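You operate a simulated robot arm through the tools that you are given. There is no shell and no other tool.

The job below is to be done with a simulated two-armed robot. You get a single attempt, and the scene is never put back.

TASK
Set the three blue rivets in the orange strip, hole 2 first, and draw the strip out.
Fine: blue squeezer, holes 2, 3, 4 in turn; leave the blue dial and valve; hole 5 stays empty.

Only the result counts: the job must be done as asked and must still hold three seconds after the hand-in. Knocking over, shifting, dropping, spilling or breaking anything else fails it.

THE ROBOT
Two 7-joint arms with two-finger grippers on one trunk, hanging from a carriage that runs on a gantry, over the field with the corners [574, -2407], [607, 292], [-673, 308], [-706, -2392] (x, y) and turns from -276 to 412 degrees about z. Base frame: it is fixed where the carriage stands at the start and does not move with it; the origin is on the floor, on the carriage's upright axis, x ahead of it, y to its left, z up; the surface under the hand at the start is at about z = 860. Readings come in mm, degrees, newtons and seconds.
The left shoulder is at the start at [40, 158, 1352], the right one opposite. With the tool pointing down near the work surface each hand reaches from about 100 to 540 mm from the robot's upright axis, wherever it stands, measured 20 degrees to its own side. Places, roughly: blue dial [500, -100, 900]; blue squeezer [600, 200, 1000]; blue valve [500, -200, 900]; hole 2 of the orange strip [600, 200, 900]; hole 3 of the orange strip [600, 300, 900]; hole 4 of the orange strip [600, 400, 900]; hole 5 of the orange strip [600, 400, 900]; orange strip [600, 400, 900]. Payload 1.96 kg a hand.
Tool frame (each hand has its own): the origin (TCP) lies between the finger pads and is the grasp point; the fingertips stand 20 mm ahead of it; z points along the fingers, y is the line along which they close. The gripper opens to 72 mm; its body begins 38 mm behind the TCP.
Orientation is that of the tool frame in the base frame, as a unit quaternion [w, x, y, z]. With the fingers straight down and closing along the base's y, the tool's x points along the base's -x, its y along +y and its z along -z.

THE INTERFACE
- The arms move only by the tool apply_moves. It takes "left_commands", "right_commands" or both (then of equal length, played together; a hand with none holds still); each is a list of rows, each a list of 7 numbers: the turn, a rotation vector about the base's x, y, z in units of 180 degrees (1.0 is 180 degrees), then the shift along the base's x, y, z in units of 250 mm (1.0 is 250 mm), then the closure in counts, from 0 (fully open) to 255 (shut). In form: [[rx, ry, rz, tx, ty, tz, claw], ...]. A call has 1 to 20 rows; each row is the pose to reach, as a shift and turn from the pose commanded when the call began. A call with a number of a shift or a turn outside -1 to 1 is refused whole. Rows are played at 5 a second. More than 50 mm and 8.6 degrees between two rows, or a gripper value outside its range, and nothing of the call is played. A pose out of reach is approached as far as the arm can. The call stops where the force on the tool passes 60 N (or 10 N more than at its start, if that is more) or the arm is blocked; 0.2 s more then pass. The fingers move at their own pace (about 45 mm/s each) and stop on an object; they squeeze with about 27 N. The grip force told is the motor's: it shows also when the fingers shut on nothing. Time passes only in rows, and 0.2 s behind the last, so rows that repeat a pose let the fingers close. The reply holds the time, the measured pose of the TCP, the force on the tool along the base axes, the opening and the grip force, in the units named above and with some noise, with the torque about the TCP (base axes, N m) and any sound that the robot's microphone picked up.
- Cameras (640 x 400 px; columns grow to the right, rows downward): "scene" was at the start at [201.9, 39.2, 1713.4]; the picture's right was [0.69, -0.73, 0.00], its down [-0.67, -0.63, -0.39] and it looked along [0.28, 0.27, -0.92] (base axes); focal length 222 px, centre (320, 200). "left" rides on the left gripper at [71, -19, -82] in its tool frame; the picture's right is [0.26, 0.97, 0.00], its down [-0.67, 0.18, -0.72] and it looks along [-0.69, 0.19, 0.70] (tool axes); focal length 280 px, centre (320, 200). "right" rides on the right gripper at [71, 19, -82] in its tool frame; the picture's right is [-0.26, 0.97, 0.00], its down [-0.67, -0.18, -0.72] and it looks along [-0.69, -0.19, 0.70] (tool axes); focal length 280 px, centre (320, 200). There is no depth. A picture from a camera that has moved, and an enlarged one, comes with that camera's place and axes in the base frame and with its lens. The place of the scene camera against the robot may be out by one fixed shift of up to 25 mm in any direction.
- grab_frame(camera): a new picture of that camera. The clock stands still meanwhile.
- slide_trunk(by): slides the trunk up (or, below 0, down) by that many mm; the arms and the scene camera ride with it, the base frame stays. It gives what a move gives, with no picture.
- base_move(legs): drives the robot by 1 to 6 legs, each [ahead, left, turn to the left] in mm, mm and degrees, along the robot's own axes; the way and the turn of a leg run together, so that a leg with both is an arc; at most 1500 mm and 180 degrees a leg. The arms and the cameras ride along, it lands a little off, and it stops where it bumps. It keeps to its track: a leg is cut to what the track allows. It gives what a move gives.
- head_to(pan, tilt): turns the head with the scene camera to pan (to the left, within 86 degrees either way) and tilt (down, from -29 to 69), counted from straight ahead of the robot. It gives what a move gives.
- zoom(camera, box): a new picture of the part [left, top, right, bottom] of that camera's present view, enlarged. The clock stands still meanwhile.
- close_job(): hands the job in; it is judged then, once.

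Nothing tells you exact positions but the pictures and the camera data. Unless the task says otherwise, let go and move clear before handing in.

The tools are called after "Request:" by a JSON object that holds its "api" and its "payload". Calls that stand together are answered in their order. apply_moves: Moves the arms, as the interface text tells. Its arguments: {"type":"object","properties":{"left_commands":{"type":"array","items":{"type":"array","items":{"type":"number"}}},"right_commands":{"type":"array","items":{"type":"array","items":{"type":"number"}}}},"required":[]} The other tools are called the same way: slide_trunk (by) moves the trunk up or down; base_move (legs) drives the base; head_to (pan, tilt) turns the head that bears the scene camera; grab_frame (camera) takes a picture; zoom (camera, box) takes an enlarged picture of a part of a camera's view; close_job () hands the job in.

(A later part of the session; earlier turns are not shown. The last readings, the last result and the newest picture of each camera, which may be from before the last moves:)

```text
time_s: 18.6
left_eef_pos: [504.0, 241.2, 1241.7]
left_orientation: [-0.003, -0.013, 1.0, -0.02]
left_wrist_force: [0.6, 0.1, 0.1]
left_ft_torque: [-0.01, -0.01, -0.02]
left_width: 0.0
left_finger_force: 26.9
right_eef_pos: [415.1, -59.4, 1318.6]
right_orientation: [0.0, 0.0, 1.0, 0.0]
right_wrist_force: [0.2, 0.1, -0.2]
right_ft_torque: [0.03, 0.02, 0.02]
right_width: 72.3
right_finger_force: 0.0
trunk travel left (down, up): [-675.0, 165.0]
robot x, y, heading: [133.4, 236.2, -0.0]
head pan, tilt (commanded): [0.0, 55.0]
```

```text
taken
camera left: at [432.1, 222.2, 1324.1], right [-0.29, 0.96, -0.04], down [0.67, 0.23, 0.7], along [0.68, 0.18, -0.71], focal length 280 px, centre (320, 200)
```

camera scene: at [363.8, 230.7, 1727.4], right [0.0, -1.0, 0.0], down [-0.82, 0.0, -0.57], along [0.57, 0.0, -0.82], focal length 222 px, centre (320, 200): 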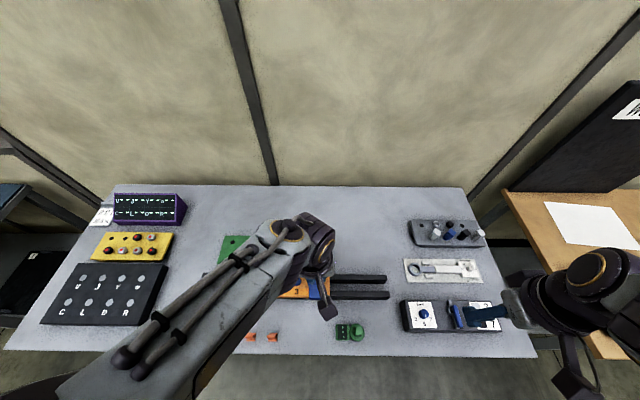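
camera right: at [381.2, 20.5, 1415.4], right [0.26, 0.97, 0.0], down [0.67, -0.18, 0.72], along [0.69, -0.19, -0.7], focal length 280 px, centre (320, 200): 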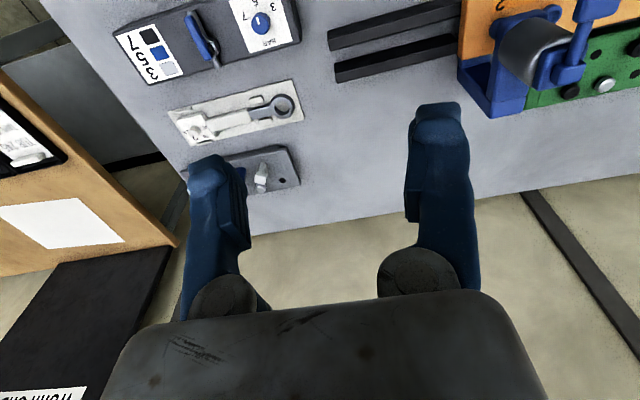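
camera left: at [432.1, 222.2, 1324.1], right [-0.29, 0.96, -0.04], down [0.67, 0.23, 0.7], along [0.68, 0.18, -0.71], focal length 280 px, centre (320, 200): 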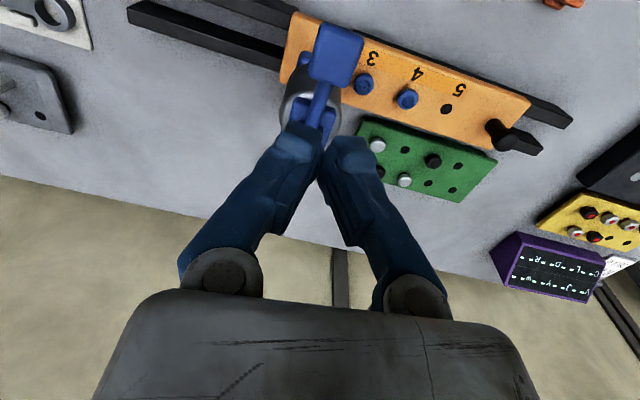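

The left hand is directly above the paddle. I'll come down slowly and stop just above it.

Request:
{"api": "apply_moves", "payload": {"left_commands": [[0, 0, 0, -0.04, 0, -0.12, 255], [0, 0, 0, -0.04, 0, -0.24, 255], [0, 0, 0, -0.04, 0, -0.36, 255]]}}

Request:
{"api": "grab_frame", "payload": {"camera": "left"}}

Request:
{"api": "grab_frame", "payload": {"camera": "right"}}

```text
time_s: 19.4
left_eef_pos: [489.8, 240.8, 1142.6]
left_orientation: [-0.005, -0.01, 1.0, -0.008]
left_wrist_force: [-0.2, 0.1, -1.0]
left_ft_torque: [-0.03, -0.02, -0.01]
left_width: 0.0
left_finger_force: 27.1
right_eef_pos: [416.2, -58.9, 1319.2]
right_orientation: [0.0, 0.0, 1.0, 0.0]
right_wrist_force: [0.7, -0.2, -0.6]
right_ft_torque: [-0.02, 0.0, 0.0]
right_width: 72.2
right_finger_force: 0.0
trunk travel left (down, up): [-675.0, 165.0]
robot x, y, heading: [130.6, 228.7, -0.1]
head pan, tilt (commanded): [0.0, 55.0]
```

```text
taken
camera left: at [419.9, 221.5, 1224.9], right [-0.28, 0.96, -0.01], down [0.68, 0.21, 0.71], along [0.68, 0.19, -0.71], focal length 280 px, centre (320, 200)
```

left: 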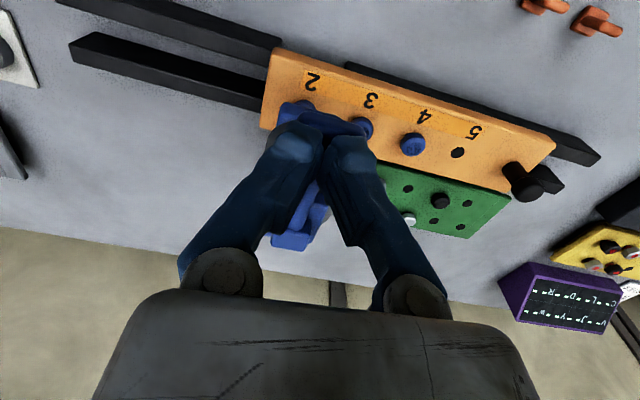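

```text
taken
camera right: at [342.9, -39.0, 1400.4], right [0.26, 0.97, 0.0], down [0.67, -0.18, 0.72], along [0.69, -0.19, -0.7], focal length 280 px, centre (320, 200)
```

right: 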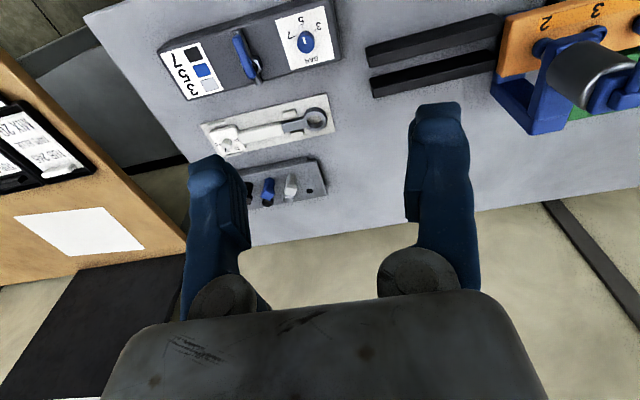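

The fingertips are a few millimetres above the paddle. I'll press down in small steps and watch the force and sound.

Request:
{"api": "apply_moves", "payload": {"left_commands": [[0, 0, 0, 0.008, 0, -0.012, 255], [0, 0, 0, 0.016, 0, -0.024, 255], [0, 0, 0, 0.016, 0, -0.036, 255], [0, 0, 0, 0.016, 0, -0.048, 255]]}}

```text
time_s: 20.4
left_eef_pos: [491.6, 242.0, 1130.3]
left_orientation: [-0.004, -0.005, 1.0, 0.0]
left_wrist_force: [0.8, 1.1, 3.5]
left_ft_torque: [0.0, -0.04, -0.01]
left_width: 6.1
left_finger_force: 29.3
right_eef_pos: [416.7, -58.8, 1318.8]
right_orientation: [0.0, 0.0, 1.0, -0.001]
right_wrist_force: [0.5, -0.3, -0.3]
right_ft_torque: [-0.02, -0.04, 0.0]
right_width: 71.8
right_finger_force: 0.1
trunk travel left (down, up): [-675.0, 165.0]
robot x, y, heading: [133.5, 231.9, -0.2]
head pan, tilt (commanded): [0.0, 55.0]
```

The fingers were wedged apart by 6 mm, so I'll look at what they've met before pressing further.

Request:
{"api": "grab_frame", "payload": {"camera": "left"}}

Request:
{"api": "zoom", "payload": {"camera": "left", "box": [240, 70, 400, 170]}}

Request:
{"api": "zoom", "payload": {"camera": "right", "box": [480, 0, 640, 140]}}

Request:
{"api": "zoom", "payload": {"camera": "scene", "box": [270, 220, 370, 320]}}

```text
taken
camera left: at [420.9, 221.2, 1211.6], right [-0.27, 0.96, 0.0], down [0.68, 0.19, 0.71], along [0.68, 0.19, -0.7], focal length 280 px, centre (320, 200)
```

left: 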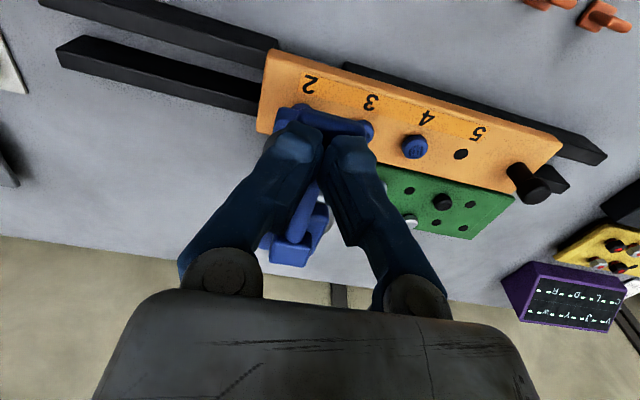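

```text
4.00 times, centred on (320, 120) of left
camera zoom: at [420.9, 221.2, 1211.6], right [-0.27, 0.96, 0.0], down [0.68, 0.19, 0.71], along [0.68, 0.19, -0.7], focal length 1122 px, centre (320, 520)
```

zoom: 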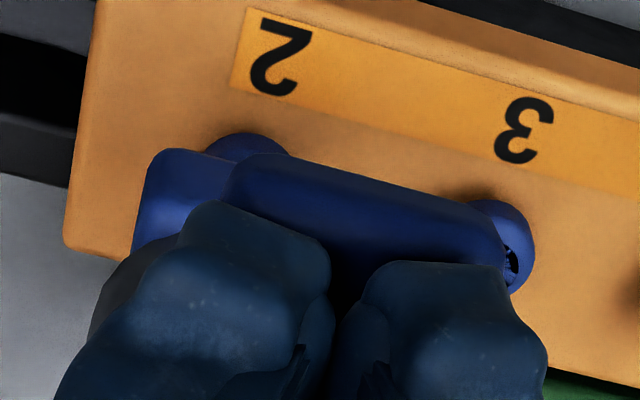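

```text
2.86 times, centred on (560, 70) of right
camera zoom: at [343.3, -38.8, 1400.4], right [0.26, 0.97, 0.0], down [0.67, -0.18, 0.72], along [0.69, -0.19, -0.7], focal length 801 px, centre (-366, 571)
```

zoom: 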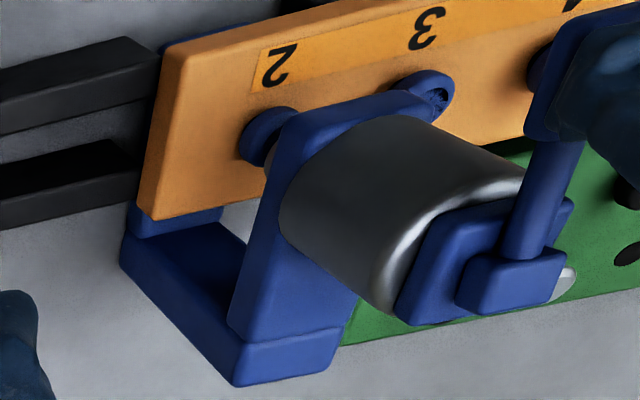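

```text
4.00 times, centred on (320, 270) of scene
camera zoom: at [364.0, 230.8, 1727.5], right [0.0, -1.0, 0.0], down [-0.82, 0.0, -0.57], along [0.57, 0.0, -0.82], focal length 890 px, centre (320, -80)
```

zoom: 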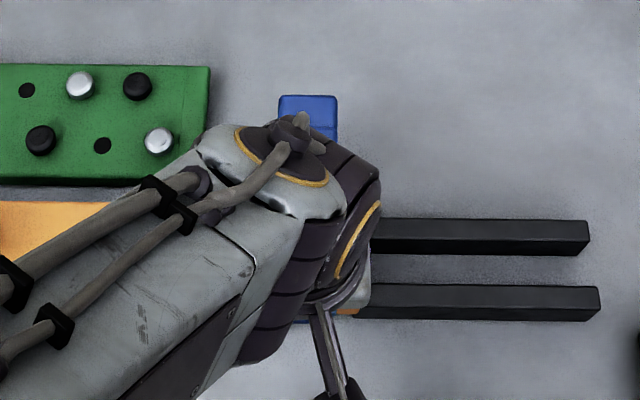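

The tips are resting on the paddle's flat top with only 3.5 N. I'll press on a bit further.

Request:
{"api": "apply_moves", "payload": {"left_commands": [[0, 0, 0, 0, 0, -0.012, 255], [0, 0, 0, 0, 0, -0.024, 255], [0, 0, 0, 0, 0, -0.036, 255]]}}

Request:
{"api": "zoom", "payload": {"camera": "left", "box": [240, 70, 400, 170]}}

Request:
{"api": "zoom", "payload": {"camera": "right", "box": [480, 0, 640, 140]}}

```text
time_s: 21.2
left_eef_pos: [491.4, 240.3, 1120.1]
left_orientation: [-0.004, -0.005, 1.0, 0.0]
left_wrist_force: [-0.2, 1.8, 7.1]
left_ft_torque: [0.0, -0.06, 0.01]
left_width: 5.9
left_finger_force: 29.5
right_eef_pos: [415.5, -57.7, 1317.1]
right_orientation: [0.0, 0.001, 1.0, 0.0]
right_wrist_force: [-0.4, 0.0, -0.5]
right_ft_torque: [-0.02, 0.0, 0.02]
right_width: 71.7
right_finger_force: 0.1
trunk travel left (down, up): [-675.0, 165.0]
robot x, y, heading: [134.8, 229.7, -0.0]
head pan, tilt (commanded): [0.0, 55.0]
```

```text
4.00 times, centred on (320, 120) of left
camera zoom: at [420.4, 220.5, 1202.7], right [-0.27, 0.96, 0.0], down [0.68, 0.19, 0.71], along [0.68, 0.19, -0.7], focal length 1122 px, centre (320, 520)
```

zoom: 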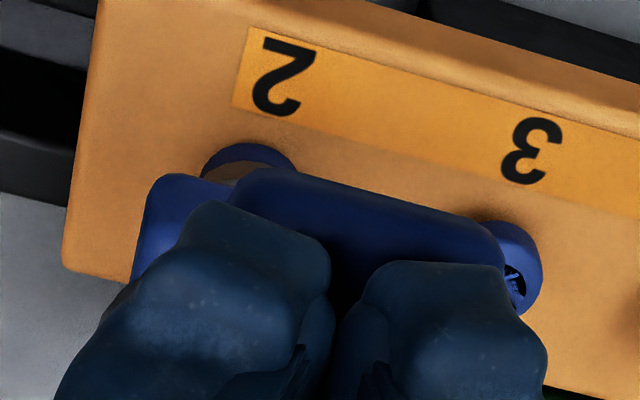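

```text
2.86 times, centred on (560, 70) of right
camera zoom: at [343.2, -38.7, 1400.4], right [0.26, 0.97, 0.0], down [0.67, -0.18, 0.72], along [0.69, -0.19, -0.7], focal length 801 px, centre (-366, 571)
```

zoom: 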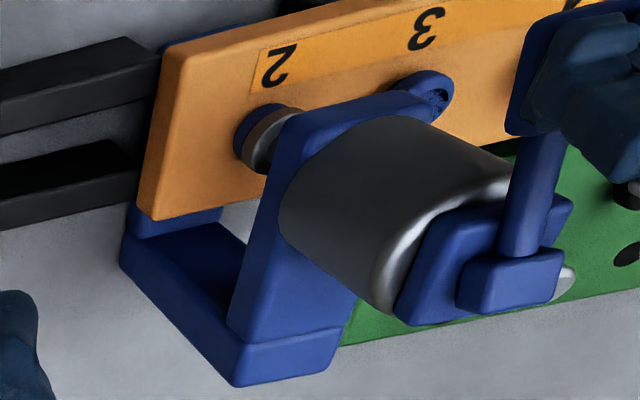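

It works: the paddle sinks against a spring and the die is moving down onto rivet 2. I'll keep pressing.

Request:
{"api": "apply_moves", "payload": {"left_commands": [[0, 0, 0, 0, 0, -0.012, 255], [0, 0, 0, 0, 0, -0.024, 255], [0, 0, 0, 0, 0, -0.036, 255]]}}

Request:
{"api": "zoom", "payload": {"camera": "left", "box": [240, 70, 400, 170]}}

Request:
{"api": "zoom", "payload": {"camera": "right", "box": [480, 0, 640, 140]}}

```text
time_s: 22.0
left_eef_pos: [491.6, 239.7, 1114.3]
left_orientation: [-0.004, -0.002, 1.0, -0.001]
left_wrist_force: [-15.8, 2.7, 55.3]
left_ft_torque: [0.0, -0.18, -0.01]
left_width: 5.9
left_finger_force: 29.8
right_eef_pos: [416.5, -56.9, 1320.0]
right_orientation: [0.0, 0.0, 1.0, 0.0]
right_wrist_force: [0.2, -0.3, 0.2]
right_ft_torque: [-0.04, 0.01, -0.01]
right_width: 72.0
right_finger_force: 0.1
trunk travel left (down, up): [-675.0, 165.0]
robot x, y, heading: [128.5, 234.6, 0.1]
head pan, tilt (commanded): [0.0, 55.0]
```

```text
4.00 times, centred on (320, 120) of left
camera zoom: at [420.6, 220.5, 1196.2], right [-0.27, 0.96, 0.0], down [0.68, 0.19, 0.71], along [0.68, 0.19, -0.7], focal length 1122 px, centre (320, 520)
```

zoom: 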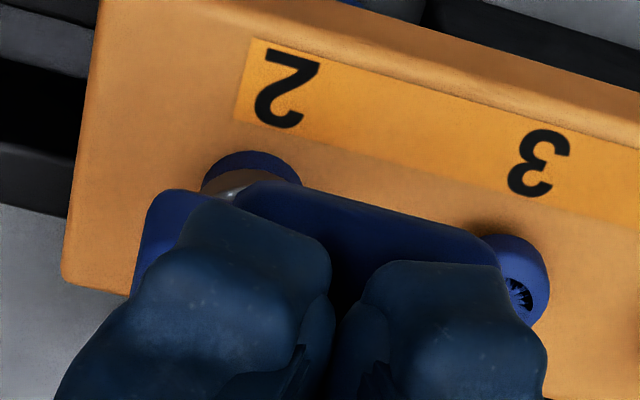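

```text
2.86 times, centred on (560, 70) of right
camera zoom: at [343.0, -38.5, 1401.3], right [0.26, 0.97, 0.0], down [0.67, -0.18, 0.72], along [0.69, -0.19, -0.7], focal length 801 px, centre (-366, 571)
```

zoom: 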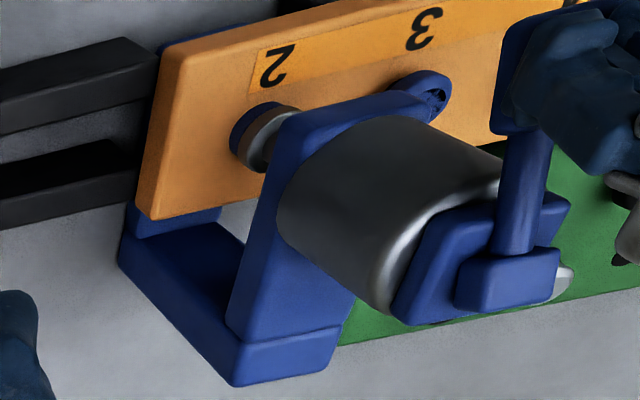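

The force jumped to 55 N, so the die is bearing on something solid. I'll look closely at rivet 2 while holding.

Request:
{"api": "zoom", "payload": {"camera": "right", "box": [520, 10, 600, 60]}}

Request:
{"api": "apply_moves", "payload": {"left_commands": [[0, 0, 0, 0, 0, 0, 255], [0, 0, 0, 0, 0, 0, 255], [0, 0, 0, 0, 0, 0, 255]]}}

Request:
{"api": "zoom", "payload": {"camera": "right", "box": [520, 10, 600, 60]}}

```text
8.00 times, centred on (560, 35) of right
camera zoom: at [343.0, -38.5, 1401.3], right [0.26, 0.97, 0.0], down [0.67, -0.18, 0.72], along [0.69, -0.19, -0.7], focal length 2243 px, centre (-1600, 1520)
```

zoom: 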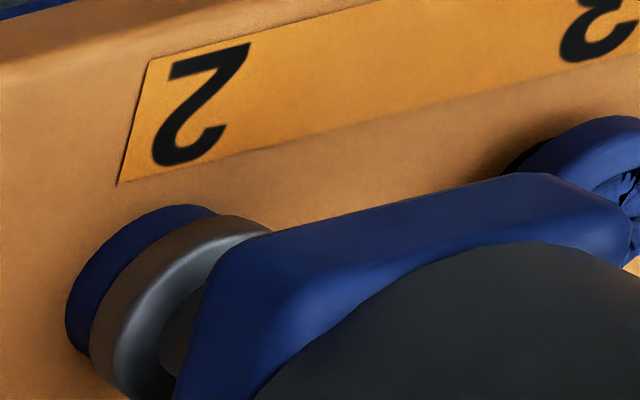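

```text
time_s: 22.5
left_eef_pos: [491.7, 238.7, 1114.1]
left_orientation: [-0.002, -0.003, 1.0, -0.002]
left_wrist_force: [-17.2, 4.7, 50.8]
left_ft_torque: [0.1, -0.08, -0.06]
left_width: 6.0
left_finger_force: 30.0
right_eef_pos: [415.0, -58.1, 1317.2]
right_orientation: [0.0, 0.0, 1.0, 0.001]
right_wrist_force: [0.9, -0.1, 0.7]
right_ft_torque: [0.01, -0.01, 0.01]
right_width: 72.0
right_finger_force: 0.0
trunk travel left (down, up): [-675.0, 165.0]
robot x, y, heading: [129.2, 229.0, -0.0]
head pan, tilt (commanded): [0.0, 55.0]
stopped in row 2 (left hand): the force on the tool passed its limit at 69 N (the readings are from after the stop); the commanded pose is now the measured one
```

```text
8.00 times, centred on (560, 35) of right
camera zoom: at [342.5, -38.2, 1400.2], right [0.26, 0.97, 0.0], down [0.67, -0.18, 0.72], along [0.69, -0.19, -0.7], focal length 2243 px, centre (-1600, 1520)
```

zoom: 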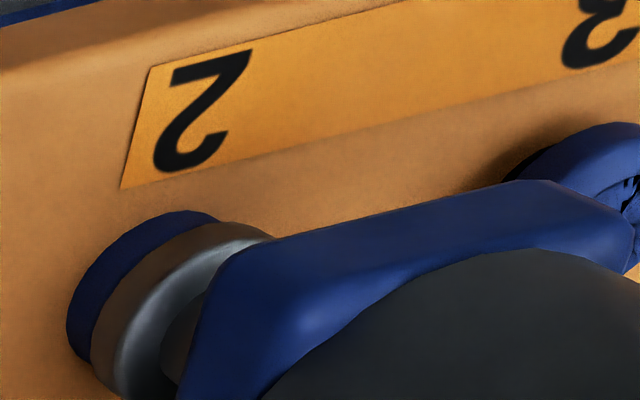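

Rivet 2's head now sits tight on the strip and the ram is at the end of its stroke. I'll release and check that it stays down.

Request:
{"api": "apply_moves", "payload": {"left_commands": [[0, 0, 0, 0, 0, 0.04, 255], [0, 0, 0, 0, 0, 0.1, 255], [0, 0, 0, 0, 0, 0.25, 255], [0, 0, 0, 0, 0, 0.4, 255]]}}

Request:
{"api": "zoom", "payload": {"camera": "right", "box": [520, 10, 600, 60]}}

Request:
{"api": "grab_frame", "payload": {"camera": "left"}}

```text
time_s: 23.5
left_eef_pos: [493.0, 238.9, 1212.7]
left_orientation: [-0.004, -0.003, 1.0, -0.002]
left_wrist_force: [-0.6, -0.2, 0.1]
left_ft_torque: [0.02, -0.01, 0.01]
left_width: 0.0
left_finger_force: 30.2
right_eef_pos: [415.3, -58.2, 1319.0]
right_orientation: [0.0, -0.001, 1.0, -0.001]
right_wrist_force: [-0.2, -0.3, 0.0]
right_ft_torque: [0.0, 0.03, 0.04]
right_width: 72.2
right_finger_force: 0.1
trunk travel left (down, up): [-675.0, 165.0]
robot x, y, heading: [131.5, 233.9, 0.0]
head pan, tilt (commanded): [0.0, 55.0]
```

```text
8.00 times, centred on (560, 35) of right
camera zoom: at [342.8, -38.9, 1400.2], right [0.26, 0.97, 0.0], down [0.67, -0.18, 0.72], along [0.69, -0.19, -0.7], focal length 2243 px, centre (-1600, 1520)
```

zoom: 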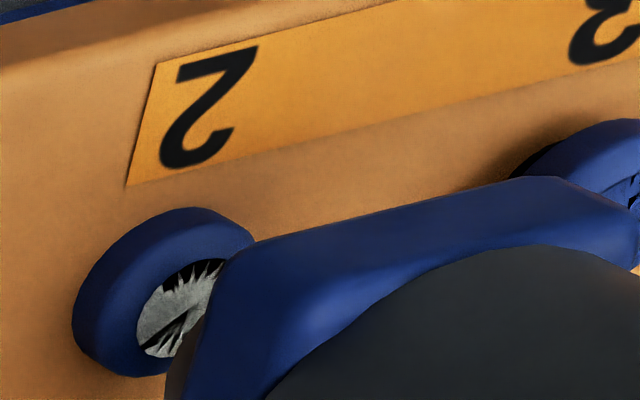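

```text
taken
camera left: at [421.8, 219.0, 1295.6], right [-0.27, 0.96, 0.0], down [0.68, 0.19, 0.71], along [0.68, 0.19, -0.7], focal length 280 px, centre (320, 200)
```

left: 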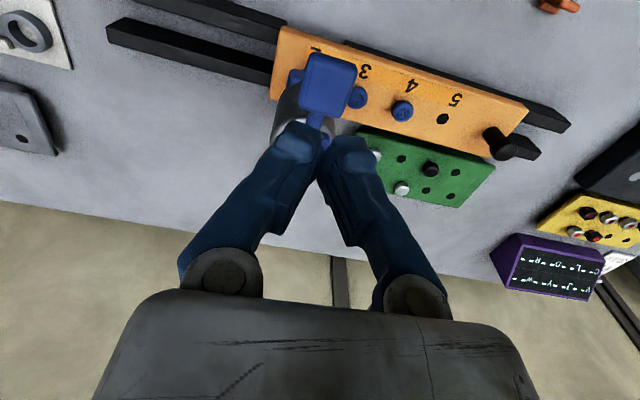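

Rivet 2 is set: its head is flush and stays down with the ram back up. Next I'll take the left hand to the black knob on the strip's end.

Request:
{"api": "apply_moves", "payload": {"left_commands": [[0, 0, 0, 0, 0.1, 0, 200], [0, 0, 0, 0.04, 0.28, 0, 100], [0, 0, 0, 0.08, 0.46, 0, 0], [0, 0, 0, 0.12, 0.64, 0, 0], [0, 0, 0, 0.16, 0.8, 0, 0], [0, 0, 0, 0.2, 0.96, 0, 0]]}}

Request:
{"api": "grab_frame", "payload": {"camera": "left"}}

Request:
{"api": "zoom", "payload": {"camera": "scene", "box": [200, 225, 360, 325]}}

```text
time_s: 24.9
left_eef_pos: [538.6, 479.8, 1211.6]
left_orientation: [-0.004, -0.004, 1.0, -0.002]
left_wrist_force: [-1.0, 0.3, 0.5]
left_ft_torque: [0.02, -0.02, 0.03]
left_width: 72.3
left_finger_force: 0.0
right_eef_pos: [415.0, -59.2, 1317.8]
right_orientation: [0.0, 0.0, 1.0, 0.0]
right_wrist_force: [-0.5, -0.5, -1.2]
right_ft_torque: [-0.01, 0.05, 0.03]
right_width: 71.9
right_finger_force: 0.0
trunk travel left (down, up): [-675.0, 165.0]
robot x, y, heading: [133.3, 231.2, -0.0]
head pan, tilt (commanded): [0.0, 55.0]
```

```text
taken
camera left: at [467.7, 461.0, 1293.4], right [-0.27, 0.96, 0.0], down [0.68, 0.19, 0.71], along [0.68, 0.19, -0.7], focal length 280 px, centre (320, 200)
```

left: 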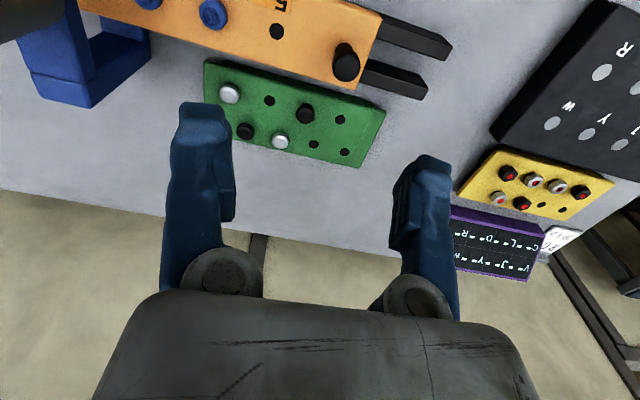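

```text
4.00 times, centred on (280, 275) of scene
camera zoom: at [363.6, 230.7, 1727.4], right [0.0, -1.0, 0.0], down [-0.82, 0.0, -0.57], along [0.57, 0.0, -0.82], focal length 890 px, centre (480, -100)
```

zoom: 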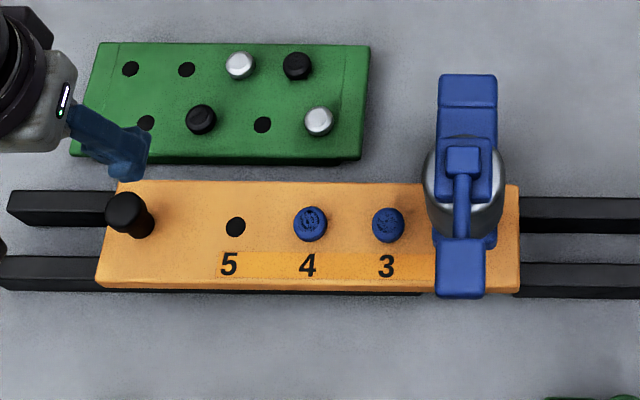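

I'll zoom in on the knob to place the grip.

Request:
{"api": "zoom", "payload": {"camera": "left", "box": [290, 10, 450, 110]}}

Request:
{"api": "zoom", "payload": {"camera": "scene", "box": [210, 250, 274, 310]}}

```text
4.00 times, centred on (370, 60) of left
camera zoom: at [467.7, 461.0, 1293.4], right [-0.27, 0.96, 0.0], down [0.68, 0.19, 0.71], along [0.68, 0.19, -0.7], focal length 1122 px, centre (120, 760)
```

zoom: 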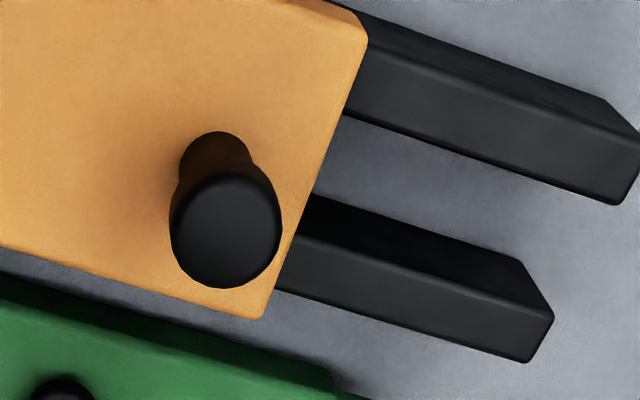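

```text
6.67 times, centred on (242, 280) of scene
camera zoom: at [363.6, 230.7, 1727.4], right [0.0, -1.0, 0.0], down [-0.82, 0.0, -0.57], along [0.57, 0.0, -0.82], focal length 1483 px, centre (840, -333)
```

zoom: 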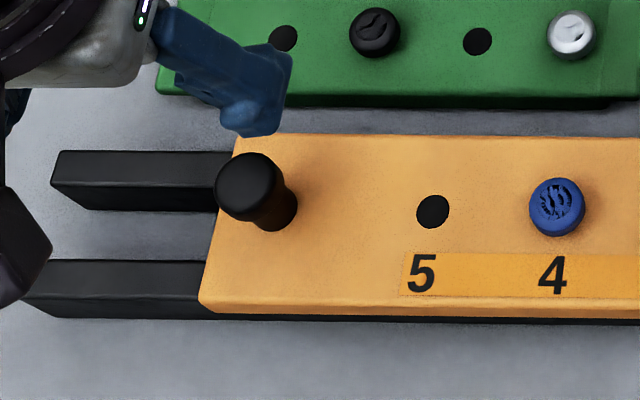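

The knob axis is at about [567, 518], its top near z = 987 and its cap about 30 mm across. I'll hover over it and check the centring.

Request:
{"api": "apply_moves", "payload": {"left_commands": [[0, 0, 0, 0.06, 0.08, -0.08, 0], [0, 0, 0, 0.114, 0.153, -0.2, 0], [0, 0, 0, 0.114, 0.153, -0.36, 0], [0, 0, 0, 0.114, 0.153, -0.52, 0], [0, 0, 0, 0.114, 0.153, -0.68, 0], [0, 0, 0, 0.114, 0.153, -0.72, 0]]}}

Request:
{"api": "grab_frame", "payload": {"camera": "left"}}

Request:
{"api": "zoom", "payload": {"camera": "scene", "box": [200, 225, 360, 325]}}

```text
time_s: 26.3
left_eef_pos: [570.0, 517.9, 1030.2]
left_orientation: [-0.004, -0.004, 1.0, -0.002]
left_wrist_force: [-0.1, 0.0, 0.4]
left_ft_torque: [0.01, -0.02, 0.03]
left_width: 71.7
left_finger_force: 0.3
right_eef_pos: [415.2, -58.0, 1318.5]
right_orientation: [0.0, 0.0, 1.0, 0.0]
right_wrist_force: [-0.1, 0.6, 0.2]
right_ft_torque: [-0.01, -0.02, 0.01]
right_width: 71.9
right_finger_force: 0.1
trunk travel left (down, up): [-675.0, 165.0]
robot x, y, heading: [131.5, 235.3, -0.1]
head pan, tilt (commanded): [0.0, 55.0]
```

```text
taken
camera left: at [498.7, 498.6, 1111.9], right [-0.27, 0.96, 0.0], down [0.68, 0.19, 0.71], along [0.68, 0.19, -0.7], focal length 280 px, centre (320, 200)
```

left: 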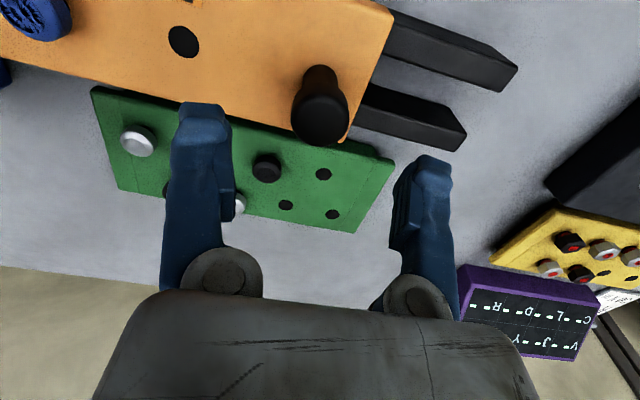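

```text
4.00 times, centred on (280, 275) of scene
camera zoom: at [363.6, 230.7, 1727.4], right [0.0, -1.0, 0.0], down [-0.82, 0.0, -0.57], along [0.57, 0.0, -0.82], focal length 890 px, centre (480, -100)
```

zoom: 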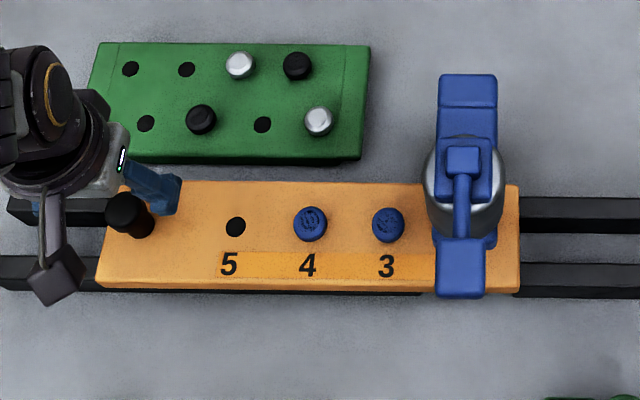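

The knob is centred between the fingers. I'll descend onto it and close.

Request:
{"api": "apply_moves", "payload": {"left_commands": [[0, 0, 0, -0.008, 0, -0.08, 0], [0, 0, 0, -0.016, 0, -0.16, 0], [0, 0, 0, -0.016, 0, -0.246, 0], [0, 0, 0, -0.016, 0, -0.246, 0]]}}

Request:
{"api": "grab_frame", "payload": {"camera": "left"}}

```text
time_s: 27.3
left_eef_pos: [566.4, 517.8, 969.8]
left_orientation: [-0.003, -0.004, 1.0, -0.002]
left_wrist_force: [0.4, 0.1, 0.1]
left_ft_torque: [-0.03, -0.01, -0.01]
left_width: 71.9
left_finger_force: 0.1
right_eef_pos: [415.4, -58.2, 1319.2]
right_orientation: [0.001, 0.0, 1.0, 0.001]
right_wrist_force: [0.0, -0.1, 0.2]
right_ft_torque: [0.02, 0.0, 0.01]
right_width: 72.1
right_finger_force: 0.0
trunk travel left (down, up): [-675.0, 165.0]
robot x, y, heading: [134.4, 230.9, 0.3]
head pan, tilt (commanded): [0.0, 55.0]
```

```text
taken
camera left: at [494.0, 498.9, 1051.9], right [-0.27, 0.96, 0.0], down [0.68, 0.19, 0.71], along [0.68, 0.19, -0.7], focal length 280 px, centre (320, 200)
```

left: 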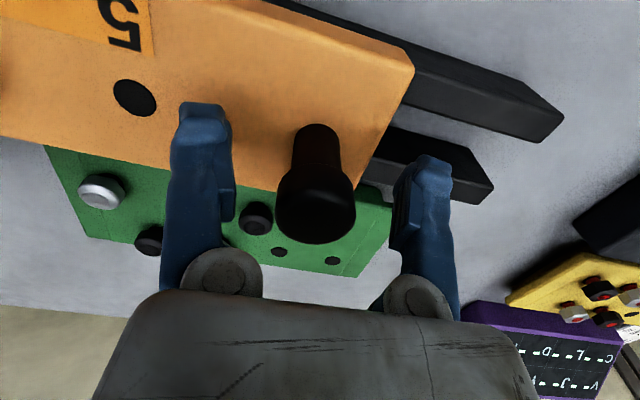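

The knob stands well between the fingers, so I'll close on it.

Request:
{"api": "apply_moves", "payload": {"left_commands": [[0, 0, 0, 0, 0, 0, 120], [0, 0, 0, 0, 0, 0, 160], [0, 0, 0, 0, 0, 0, 200], [0, 0, 0, 0, 0, 0, 255], [0, 0, 0, 0, 0, 0, 255], [0, 0, 0, 0, 0, 0, 255]]}}

Request:
{"api": "grab_frame", "payload": {"camera": "left"}}

Request:
{"api": "zoom", "payload": {"camera": "scene", "box": [200, 225, 360, 325]}}

```text
time_s: 28.7
left_eef_pos: [564.7, 518.3, 971.2]
left_orientation: [-0.004, -0.004, 1.0, -0.002]
left_wrist_force: [1.5, -0.5, -4.0]
left_ft_torque: [0.0, 0.06, 0.04]
left_width: 22.9
left_finger_force: 40.4
right_eef_pos: [415.3, -58.0, 1317.7]
right_orientation: [0.0, 0.0, 1.0, 0.0]
right_wrist_force: [-0.1, 0.9, 0.0]
right_ft_torque: [0.01, 0.04, 0.01]
right_width: 72.1
right_finger_force: 0.1
trunk travel left (down, up): [-675.0, 165.0]
robot x, y, heading: [132.3, 231.3, 0.1]
head pan, tilt (commanded): [0.0, 55.0]
```

```text
taken
camera left: at [494.2, 498.6, 1052.1], right [-0.27, 0.96, 0.0], down [0.68, 0.19, 0.71], along [0.68, 0.19, -0.7], focal length 280 px, centre (320, 200)
```

left: 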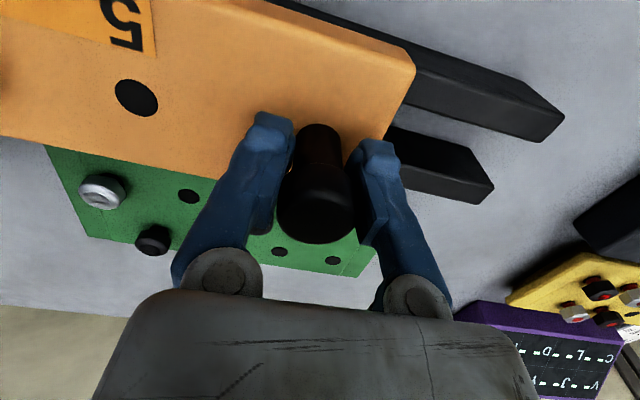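

```text
4.00 times, centred on (280, 275) of scene
camera zoom: at [363.6, 230.6, 1727.3], right [0.0, -1.0, 0.0], down [-0.82, 0.0, -0.57], along [0.57, 0.0, -0.82], focal length 890 px, centre (480, -100)
```

zoom: 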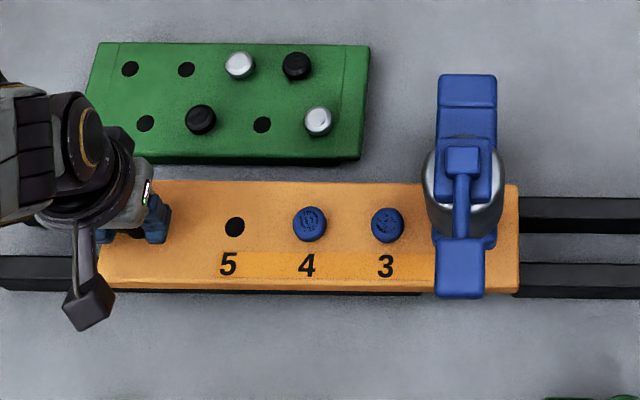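

The grip on the knob is firm. I'll slide the strip 65 mm toward -y to bring hole 3 under the die.

Request:
{"api": "apply_moves", "payload": {"left_commands": [[0, 0, 0, 0, -0.03, 0, 255], [0, 0, 0, 0, -0.07, 0, 255], [0, 0, 0, 0, -0.11, 0, 255], [0, 0, 0, 0, -0.15, 0, 255], [0, 0, 0, 0, -0.19, 0, 255], [0, 0, 0, 0, -0.22, 0, 255], [0, 0, 0, 0, -0.245, 0, 255], [0, 0, 0, 0, -0.26, 0, 255], [0, 0, 0, 0, -0.26, 0, 255]]}}

Request:
{"api": "zoom", "payload": {"camera": "scene", "box": [200, 225, 360, 325]}}

Request:
{"api": "grab_frame", "payload": {"camera": "right"}}

Request:
{"api": "zoom", "payload": {"camera": "right", "box": [480, 0, 640, 140]}}

```text
time_s: 30.7
left_eef_pos: [564.9, 452.3, 970.9]
left_orientation: [-0.005, -0.004, 1.0, -0.002]
left_wrist_force: [11.9, 1.6, -48.7]
left_ft_torque: [0.06, 0.23, 0.11]
left_width: 22.9
left_finger_force: 40.1
right_eef_pos: [415.0, -58.3, 1317.9]
right_orientation: [-0.001, 0.0, 1.0, -0.001]
right_wrist_force: [-0.2, 0.0, 0.5]
right_ft_torque: [-0.02, -0.02, -0.01]
right_width: 71.9
right_finger_force: 0.0
trunk travel left (down, up): [-675.0, 165.0]
robot x, y, heading: [134.7, 234.2, 0.1]
head pan, tilt (commanded): [0.0, 55.0]
```

```text
4.00 times, centred on (280, 275) of scene
camera zoom: at [363.2, 230.3, 1727.2], right [0.0, -1.0, 0.0], down [-0.82, 0.0, -0.57], along [0.57, 0.0, -0.82], focal length 890 px, centre (480, -100)
```

zoom: 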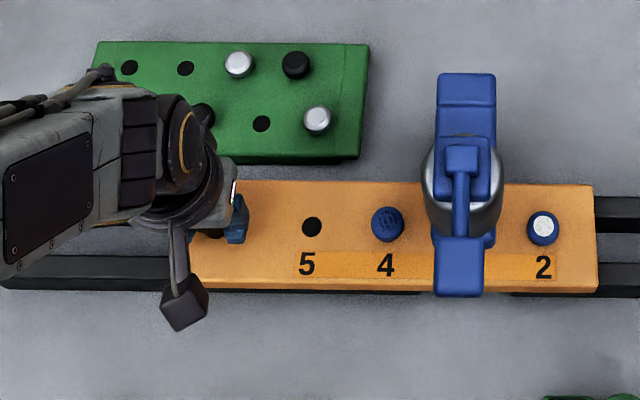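

```text
taken
camera right: at [342.2, -39.6, 1400.4], right [0.26, 0.97, 0.0], down [0.67, -0.18, 0.72], along [0.69, -0.19, -0.7], focal length 280 px, centre (320, 200)
```

right: 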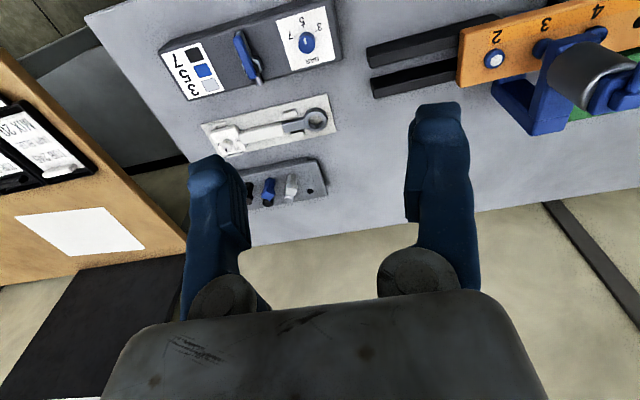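

```text
2.86 times, centred on (560, 70) of right
camera zoom: at [342.2, -39.6, 1400.4], right [0.26, 0.97, 0.0], down [0.67, -0.18, 0.72], along [0.69, -0.19, -0.7], focal length 801 px, centre (-366, 571)
```

zoom: 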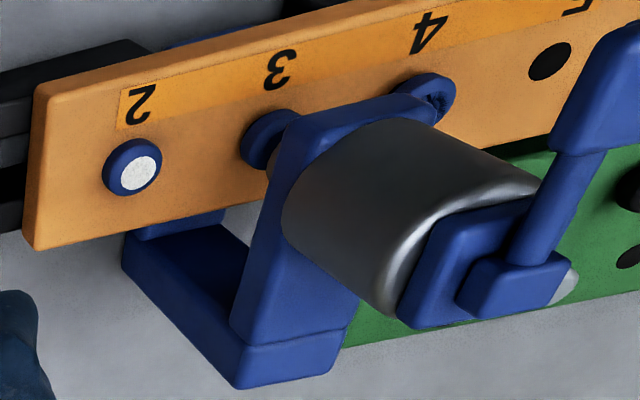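

Hole 3 has moved under the die, and the set rivet 2 shows a bright crown. The hand is under some vertical strain, so I'll ease it and let go of the knob.

Request:
{"api": "apply_moves", "payload": {"left_commands": [[0, 0, 0, 0, 0, -0.008, 255], [0, 0, 0, 0, 0, -0.008, 255]]}}

```text
time_s: 31.3
left_eef_pos: [564.7, 452.7, 970.5]
left_orientation: [-0.004, -0.004, 1.0, -0.003]
left_wrist_force: [-11.0, -1.7, 13.8]
left_ft_torque: [0.02, 0.09, 0.17]
left_width: 22.5
left_finger_force: 40.3
right_eef_pos: [414.2, -58.6, 1319.1]
right_orientation: [0.0, 0.0, 1.0, 0.0]
right_wrist_force: [-0.1, -0.6, 0.0]
right_ft_torque: [0.02, 0.01, -0.03]
right_width: 72.0
right_finger_force: 0.1
trunk travel left (down, up): [-675.0, 165.0]
robot x, y, heading: [133.0, 232.4, 0.1]
head pan, tilt (commanded): [0.0, 55.0]
```

Request:
{"api": "apply_moves", "payload": {"left_commands": [[0, 0, 0, 0, 0, 0, 150], [0, 0, 0, 0, 0, 0, 100], [0, 0, 0, 0, 0, 0, 50], [0, 0, 0, 0, 0, 0, 0], [0, 0, 0, 0, 0, 0, 0]]}}

Request:
{"api": "zoom", "payload": {"camera": "scene", "box": [200, 225, 360, 325]}}

Request:
{"api": "zoom", "payload": {"camera": "right", "box": [520, 10, 600, 60]}}

```text
time_s: 32.5
left_eef_pos: [565.7, 453.1, 970.0]
left_orientation: [-0.004, -0.004, 1.0, -0.001]
left_wrist_force: [0.7, 0.5, 0.2]
left_ft_torque: [0.01, -0.03, 0.02]
left_width: 72.1
left_finger_force: 0.1
right_eef_pos: [415.9, -58.7, 1317.6]
right_orientation: [-0.001, 0.0, 1.0, 0.0]
right_wrist_force: [-0.2, -0.1, 0.6]
right_ft_torque: [0.01, -0.03, 0.01]
right_width: 72.0
right_finger_force: 0.1
trunk travel left (down, up): [-675.0, 165.0]
robot x, y, heading: [131.1, 231.2, 0.1]
head pan, tilt (commanded): [0.0, 55.0]
```

```text
4.00 times, centred on (280, 275) of scene
camera zoom: at [363.6, 230.7, 1727.4], right [0.0, -1.0, 0.0], down [-0.82, 0.0, -0.57], along [0.57, 0.0, -0.82], focal length 890 px, centre (480, -100)
```

zoom: 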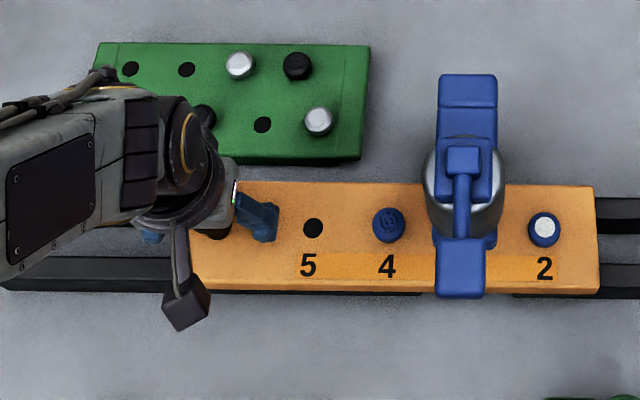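

```text
8.00 times, centred on (560, 35) of right
camera zoom: at [342.8, -38.9, 1400.3], right [0.26, 0.97, 0.0], down [0.67, -0.18, 0.72], along [0.69, -0.19, -0.7], focal length 2243 px, centre (-1600, 1520)
```

zoom: 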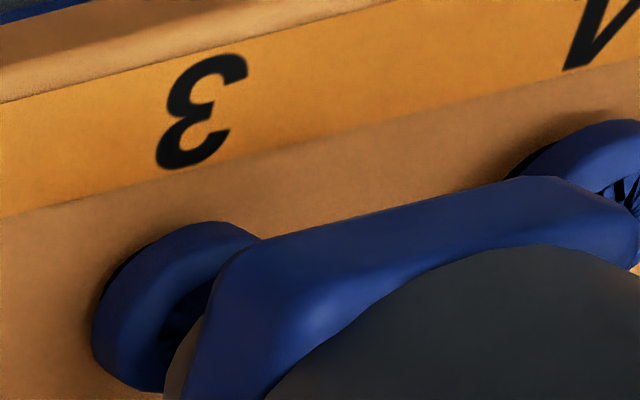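

The strip sits exactly one pitch along and rivet 3 is under the die. I'll lift the hand and carry it back over the paddle with the fingers closed.

Request:
{"api": "apply_moves", "payload": {"left_commands": [[0, 0, 0, 0, 0, 0.16, 0], [0, 0, 0, 0, 0, 0.32, 0], [0, 0, 0, -0.04, -0.1, 0.46, 60], [0, 0, 0, -0.08, -0.2, 0.6, 120], [0, 0, 0, -0.12, -0.32, 0.72, 180], [0, 0, 0, -0.17, -0.46, 0.82, 255], [0, 0, 0, -0.22, -0.62, 0.86, 255], [0, 0, 0, -0.26, -0.76, 0.86, 255], [0, 0, 0, -0.296, -0.852, 0.86, 255]]}}

Request:
{"api": "grab_frame", "payload": {"camera": "left"}}

Request:
{"api": "zoom", "payload": {"camera": "right", "box": [480, 0, 640, 140]}}

```text
time_s: 34.5
left_eef_pos: [492.2, 240.4, 1185.5]
left_orientation: [-0.004, -0.004, 1.0, -0.001]
left_wrist_force: [-0.5, -0.3, -0.9]
left_ft_torque: [0.02, 0.0, 0.01]
left_width: 0.0
left_finger_force: 27.1
right_eef_pos: [416.2, -58.4, 1318.4]
right_orientation: [0.0, 0.0, 1.0, 0.0]
right_wrist_force: [0.8, 0.0, 0.5]
right_ft_torque: [-0.03, -0.01, 0.0]
right_width: 71.9
right_finger_force: 0.0
trunk travel left (down, up): [-675.0, 165.0]
robot x, y, heading: [133.1, 228.5, -0.1]
head pan, tilt (commanded): [0.0, 55.0]
```

```text
taken
camera left: at [421.2, 221.2, 1267.4], right [-0.27, 0.96, 0.0], down [0.68, 0.19, 0.71], along [0.68, 0.19, -0.7], focal length 280 px, centre (320, 200)
```

left: 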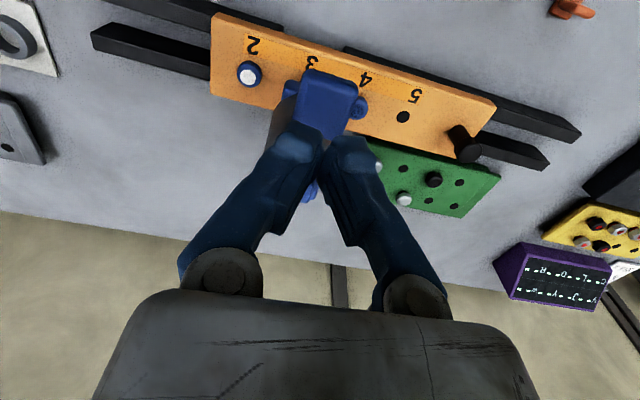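

```text
2.86 times, centred on (560, 70) of right
camera zoom: at [342.8, -38.9, 1400.4], right [0.26, 0.97, 0.0], down [0.67, -0.18, 0.72], along [0.69, -0.19, -0.7], focal length 801 px, centre (-366, 571)
```

zoom: 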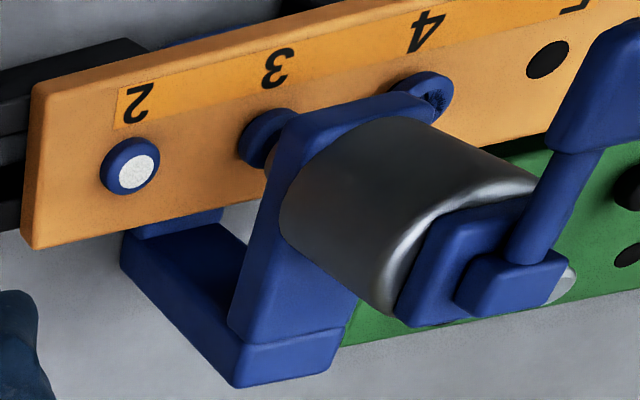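

Rivet 3 is lined up as rivet 2 was. I'll press the paddle through its full stroke.

Request:
{"api": "apply_moves", "payload": {"left_commands": [[0, 0, 0, 0, 0, -0.12, 255], [0, 0, 0, 0, 0, -0.2, 255], [0, 0, 0, 0, 0, -0.22, 255], [0, 0, 0, 0, 0, -0.24, 255], [0, 0, 0, 0, 0, -0.256, 255], [0, 0, 0, 0, 0, -0.27, 255], [0, 0, 0, 0, 0, -0.28, 255], [0, 0, 0, 0, 0, -0.288, 255], [0, 0, 0, 0, 0, -0.294, 255], [0, 0, 0, 0, 0, -0.294, 255], [0, 0, 0, 0, 0, -0.294, 255]]}}

Request:
{"api": "zoom", "payload": {"camera": "right", "box": [480, 0, 640, 140]}}

Request:
{"api": "zoom", "payload": {"camera": "right", "box": [520, 10, 600, 60]}}

```text
time_s: 36.4
left_eef_pos: [493.3, 239.8, 1115.4]
left_orientation: [-0.002, -0.005, 1.0, -0.002]
left_wrist_force: [-15.1, 6.2, 48.3]
left_ft_torque: [0.23, -0.09, -0.28]
left_width: 6.1
left_finger_force: 29.3
right_eef_pos: [415.8, -57.7, 1317.9]
right_orientation: [0.0, 0.0, 1.0, 0.0]
right_wrist_force: [0.7, -0.2, -0.1]
right_ft_torque: [0.03, 0.01, -0.01]
right_width: 71.9
right_finger_force: 0.0
trunk travel left (down, up): [-675.0, 165.0]
robot x, y, heading: [130.3, 230.7, -0.0]
head pan, tilt (commanded): [0.0, 55.0]
stopped in row 9 (left hand): the force on the tool passed its limit at 64 N (the readings are from after the stop); the commanded pose is now the measured one
```

```text
2.86 times, centred on (560, 70) of right
camera zoom: at [342.4, -38.0, 1400.5], right [0.26, 0.97, 0.0], down [0.67, -0.18, 0.72], along [0.69, -0.19, -0.7], focal length 801 px, centre (-366, 571)
```

zoom: 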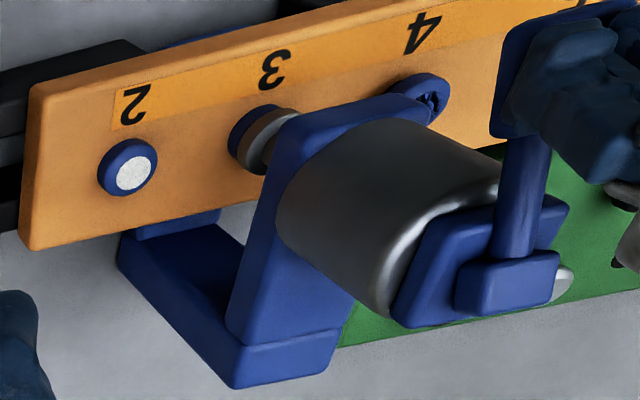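

```text
8.00 times, centred on (560, 35) of right
camera zoom: at [342.4, -38.0, 1400.5], right [0.26, 0.97, 0.0], down [0.67, -0.18, 0.72], along [0.69, -0.19, -0.7], focal length 2243 px, centre (-1600, 1520)
```

zoom: 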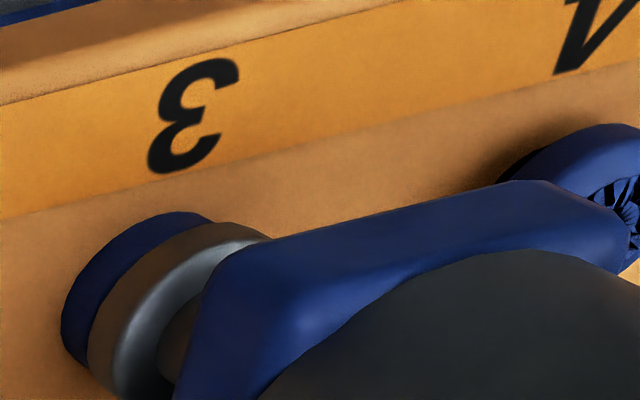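

Rivet 3 has been driven down as rivet 2 was. I'll hold briefly, release and check it.

Request:
{"api": "apply_moves", "payload": {"left_commands": [[0, 0, 0, 0, 0, 0, 255], [0, 0, 0, 0, 0, 0, 255], [0, 0, 0, 0, 0, 0.04, 255], [0, 0, 0, 0, 0, 0.12, 255], [0, 0, 0, 0, 0, 0.28, 255]]}}

Request:
{"api": "zoom", "payload": {"camera": "right", "box": [520, 10, 600, 60]}}

```text
time_s: 36.9
left_eef_pos: [493.7, 239.6, 1115.2]
left_orientation: [-0.003, -0.004, 1.0, -0.004]
left_wrist_force: [-14.7, 5.9, 42.3]
left_ft_torque: [0.21, -0.07, -0.3]
left_width: 5.9
left_finger_force: 30.2
right_eef_pos: [414.9, -56.5, 1317.4]
right_orientation: [-0.001, 0.0, 1.0, 0.001]
right_wrist_force: [-0.1, 0.0, 0.1]
right_ft_torque: [0.01, 0.02, -0.01]
right_width: 72.0
right_finger_force: 0.0
trunk travel left (down, up): [-675.0, 165.0]
robot x, y, heading: [129.7, 233.1, 0.2]
head pan, tilt (commanded): [0.0, 55.0]
stopped in row 2 (left hand): the force on the tool passed its limit at 61 N (the readings are from after the stop); the commanded pose is now the measured one
```

```text
8.00 times, centred on (560, 35) of right
camera zoom: at [342.1, -37.8, 1400.0], right [0.26, 0.97, 0.0], down [0.67, -0.18, 0.71], along [0.69, -0.19, -0.7], focal length 2243 px, centre (-1600, 1520)
```

zoom: 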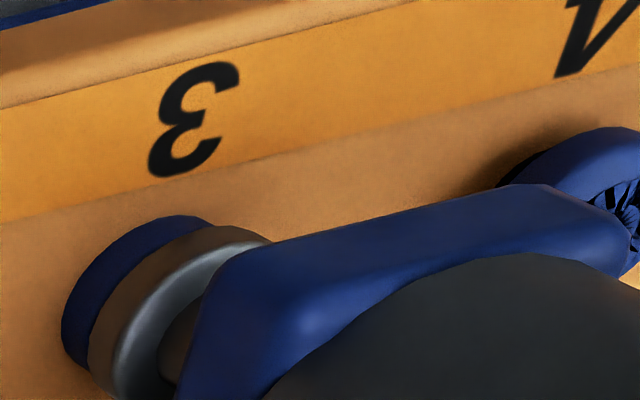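

The hold was long enough. I'll lift off the paddle and check rivet 3.

Request:
{"api": "apply_moves", "payload": {"left_commands": [[0, 0, 0, 0, 0, 0.04, 255], [0, 0, 0, 0, 0, 0.12, 255], [0, 0, 0, 0, 0, 0.28, 255], [0, 0, 0, 0, 0, 0.36, 255]]}}

Request:
{"api": "zoom", "payload": {"camera": "right", "box": [520, 10, 600, 60]}}

Request:
{"api": "zoom", "payload": {"camera": "right", "box": [480, 0, 640, 140]}}

```text
time_s: 37.9
left_eef_pos: [491.1, 239.1, 1203.3]
left_orientation: [-0.003, -0.005, 1.0, -0.003]
left_wrist_force: [-0.5, 0.1, -1.1]
left_ft_torque: [0.0, -0.03, 0.0]
left_width: 0.0
left_finger_force: 29.9
right_eef_pos: [414.8, -58.2, 1318.1]
right_orientation: [0.0, 0.0, 1.0, 0.0]
right_wrist_force: [-0.2, 0.2, 0.2]
right_ft_torque: [0.02, 0.0, 0.01]
right_width: 72.3
right_finger_force: 0.1
trunk travel left (down, up): [-675.0, 165.0]
robot x, y, heading: [134.5, 234.6, -0.2]
head pan, tilt (commanded): [0.0, 55.0]
```

```text
8.00 times, centred on (560, 35) of right
camera zoom: at [342.5, -38.7, 1400.3], right [0.26, 0.97, 0.0], down [0.67, -0.18, 0.72], along [0.69, -0.19, -0.7], focal length 2243 px, centre (-1600, 1520)
```

zoom: 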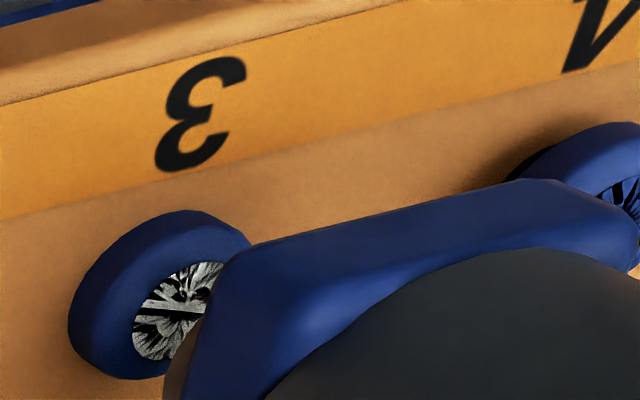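

```text
2.86 times, centred on (560, 70) of right
camera zoom: at [342.5, -38.7, 1400.3], right [0.26, 0.97, 0.0], down [0.67, -0.18, 0.72], along [0.69, -0.19, -0.7], focal length 801 px, centre (-366, 571)
```

zoom: 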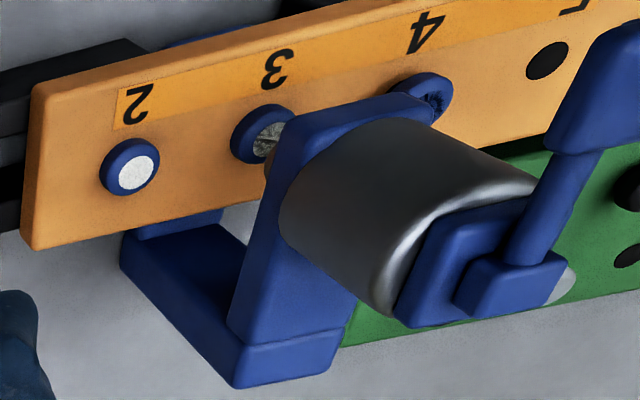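

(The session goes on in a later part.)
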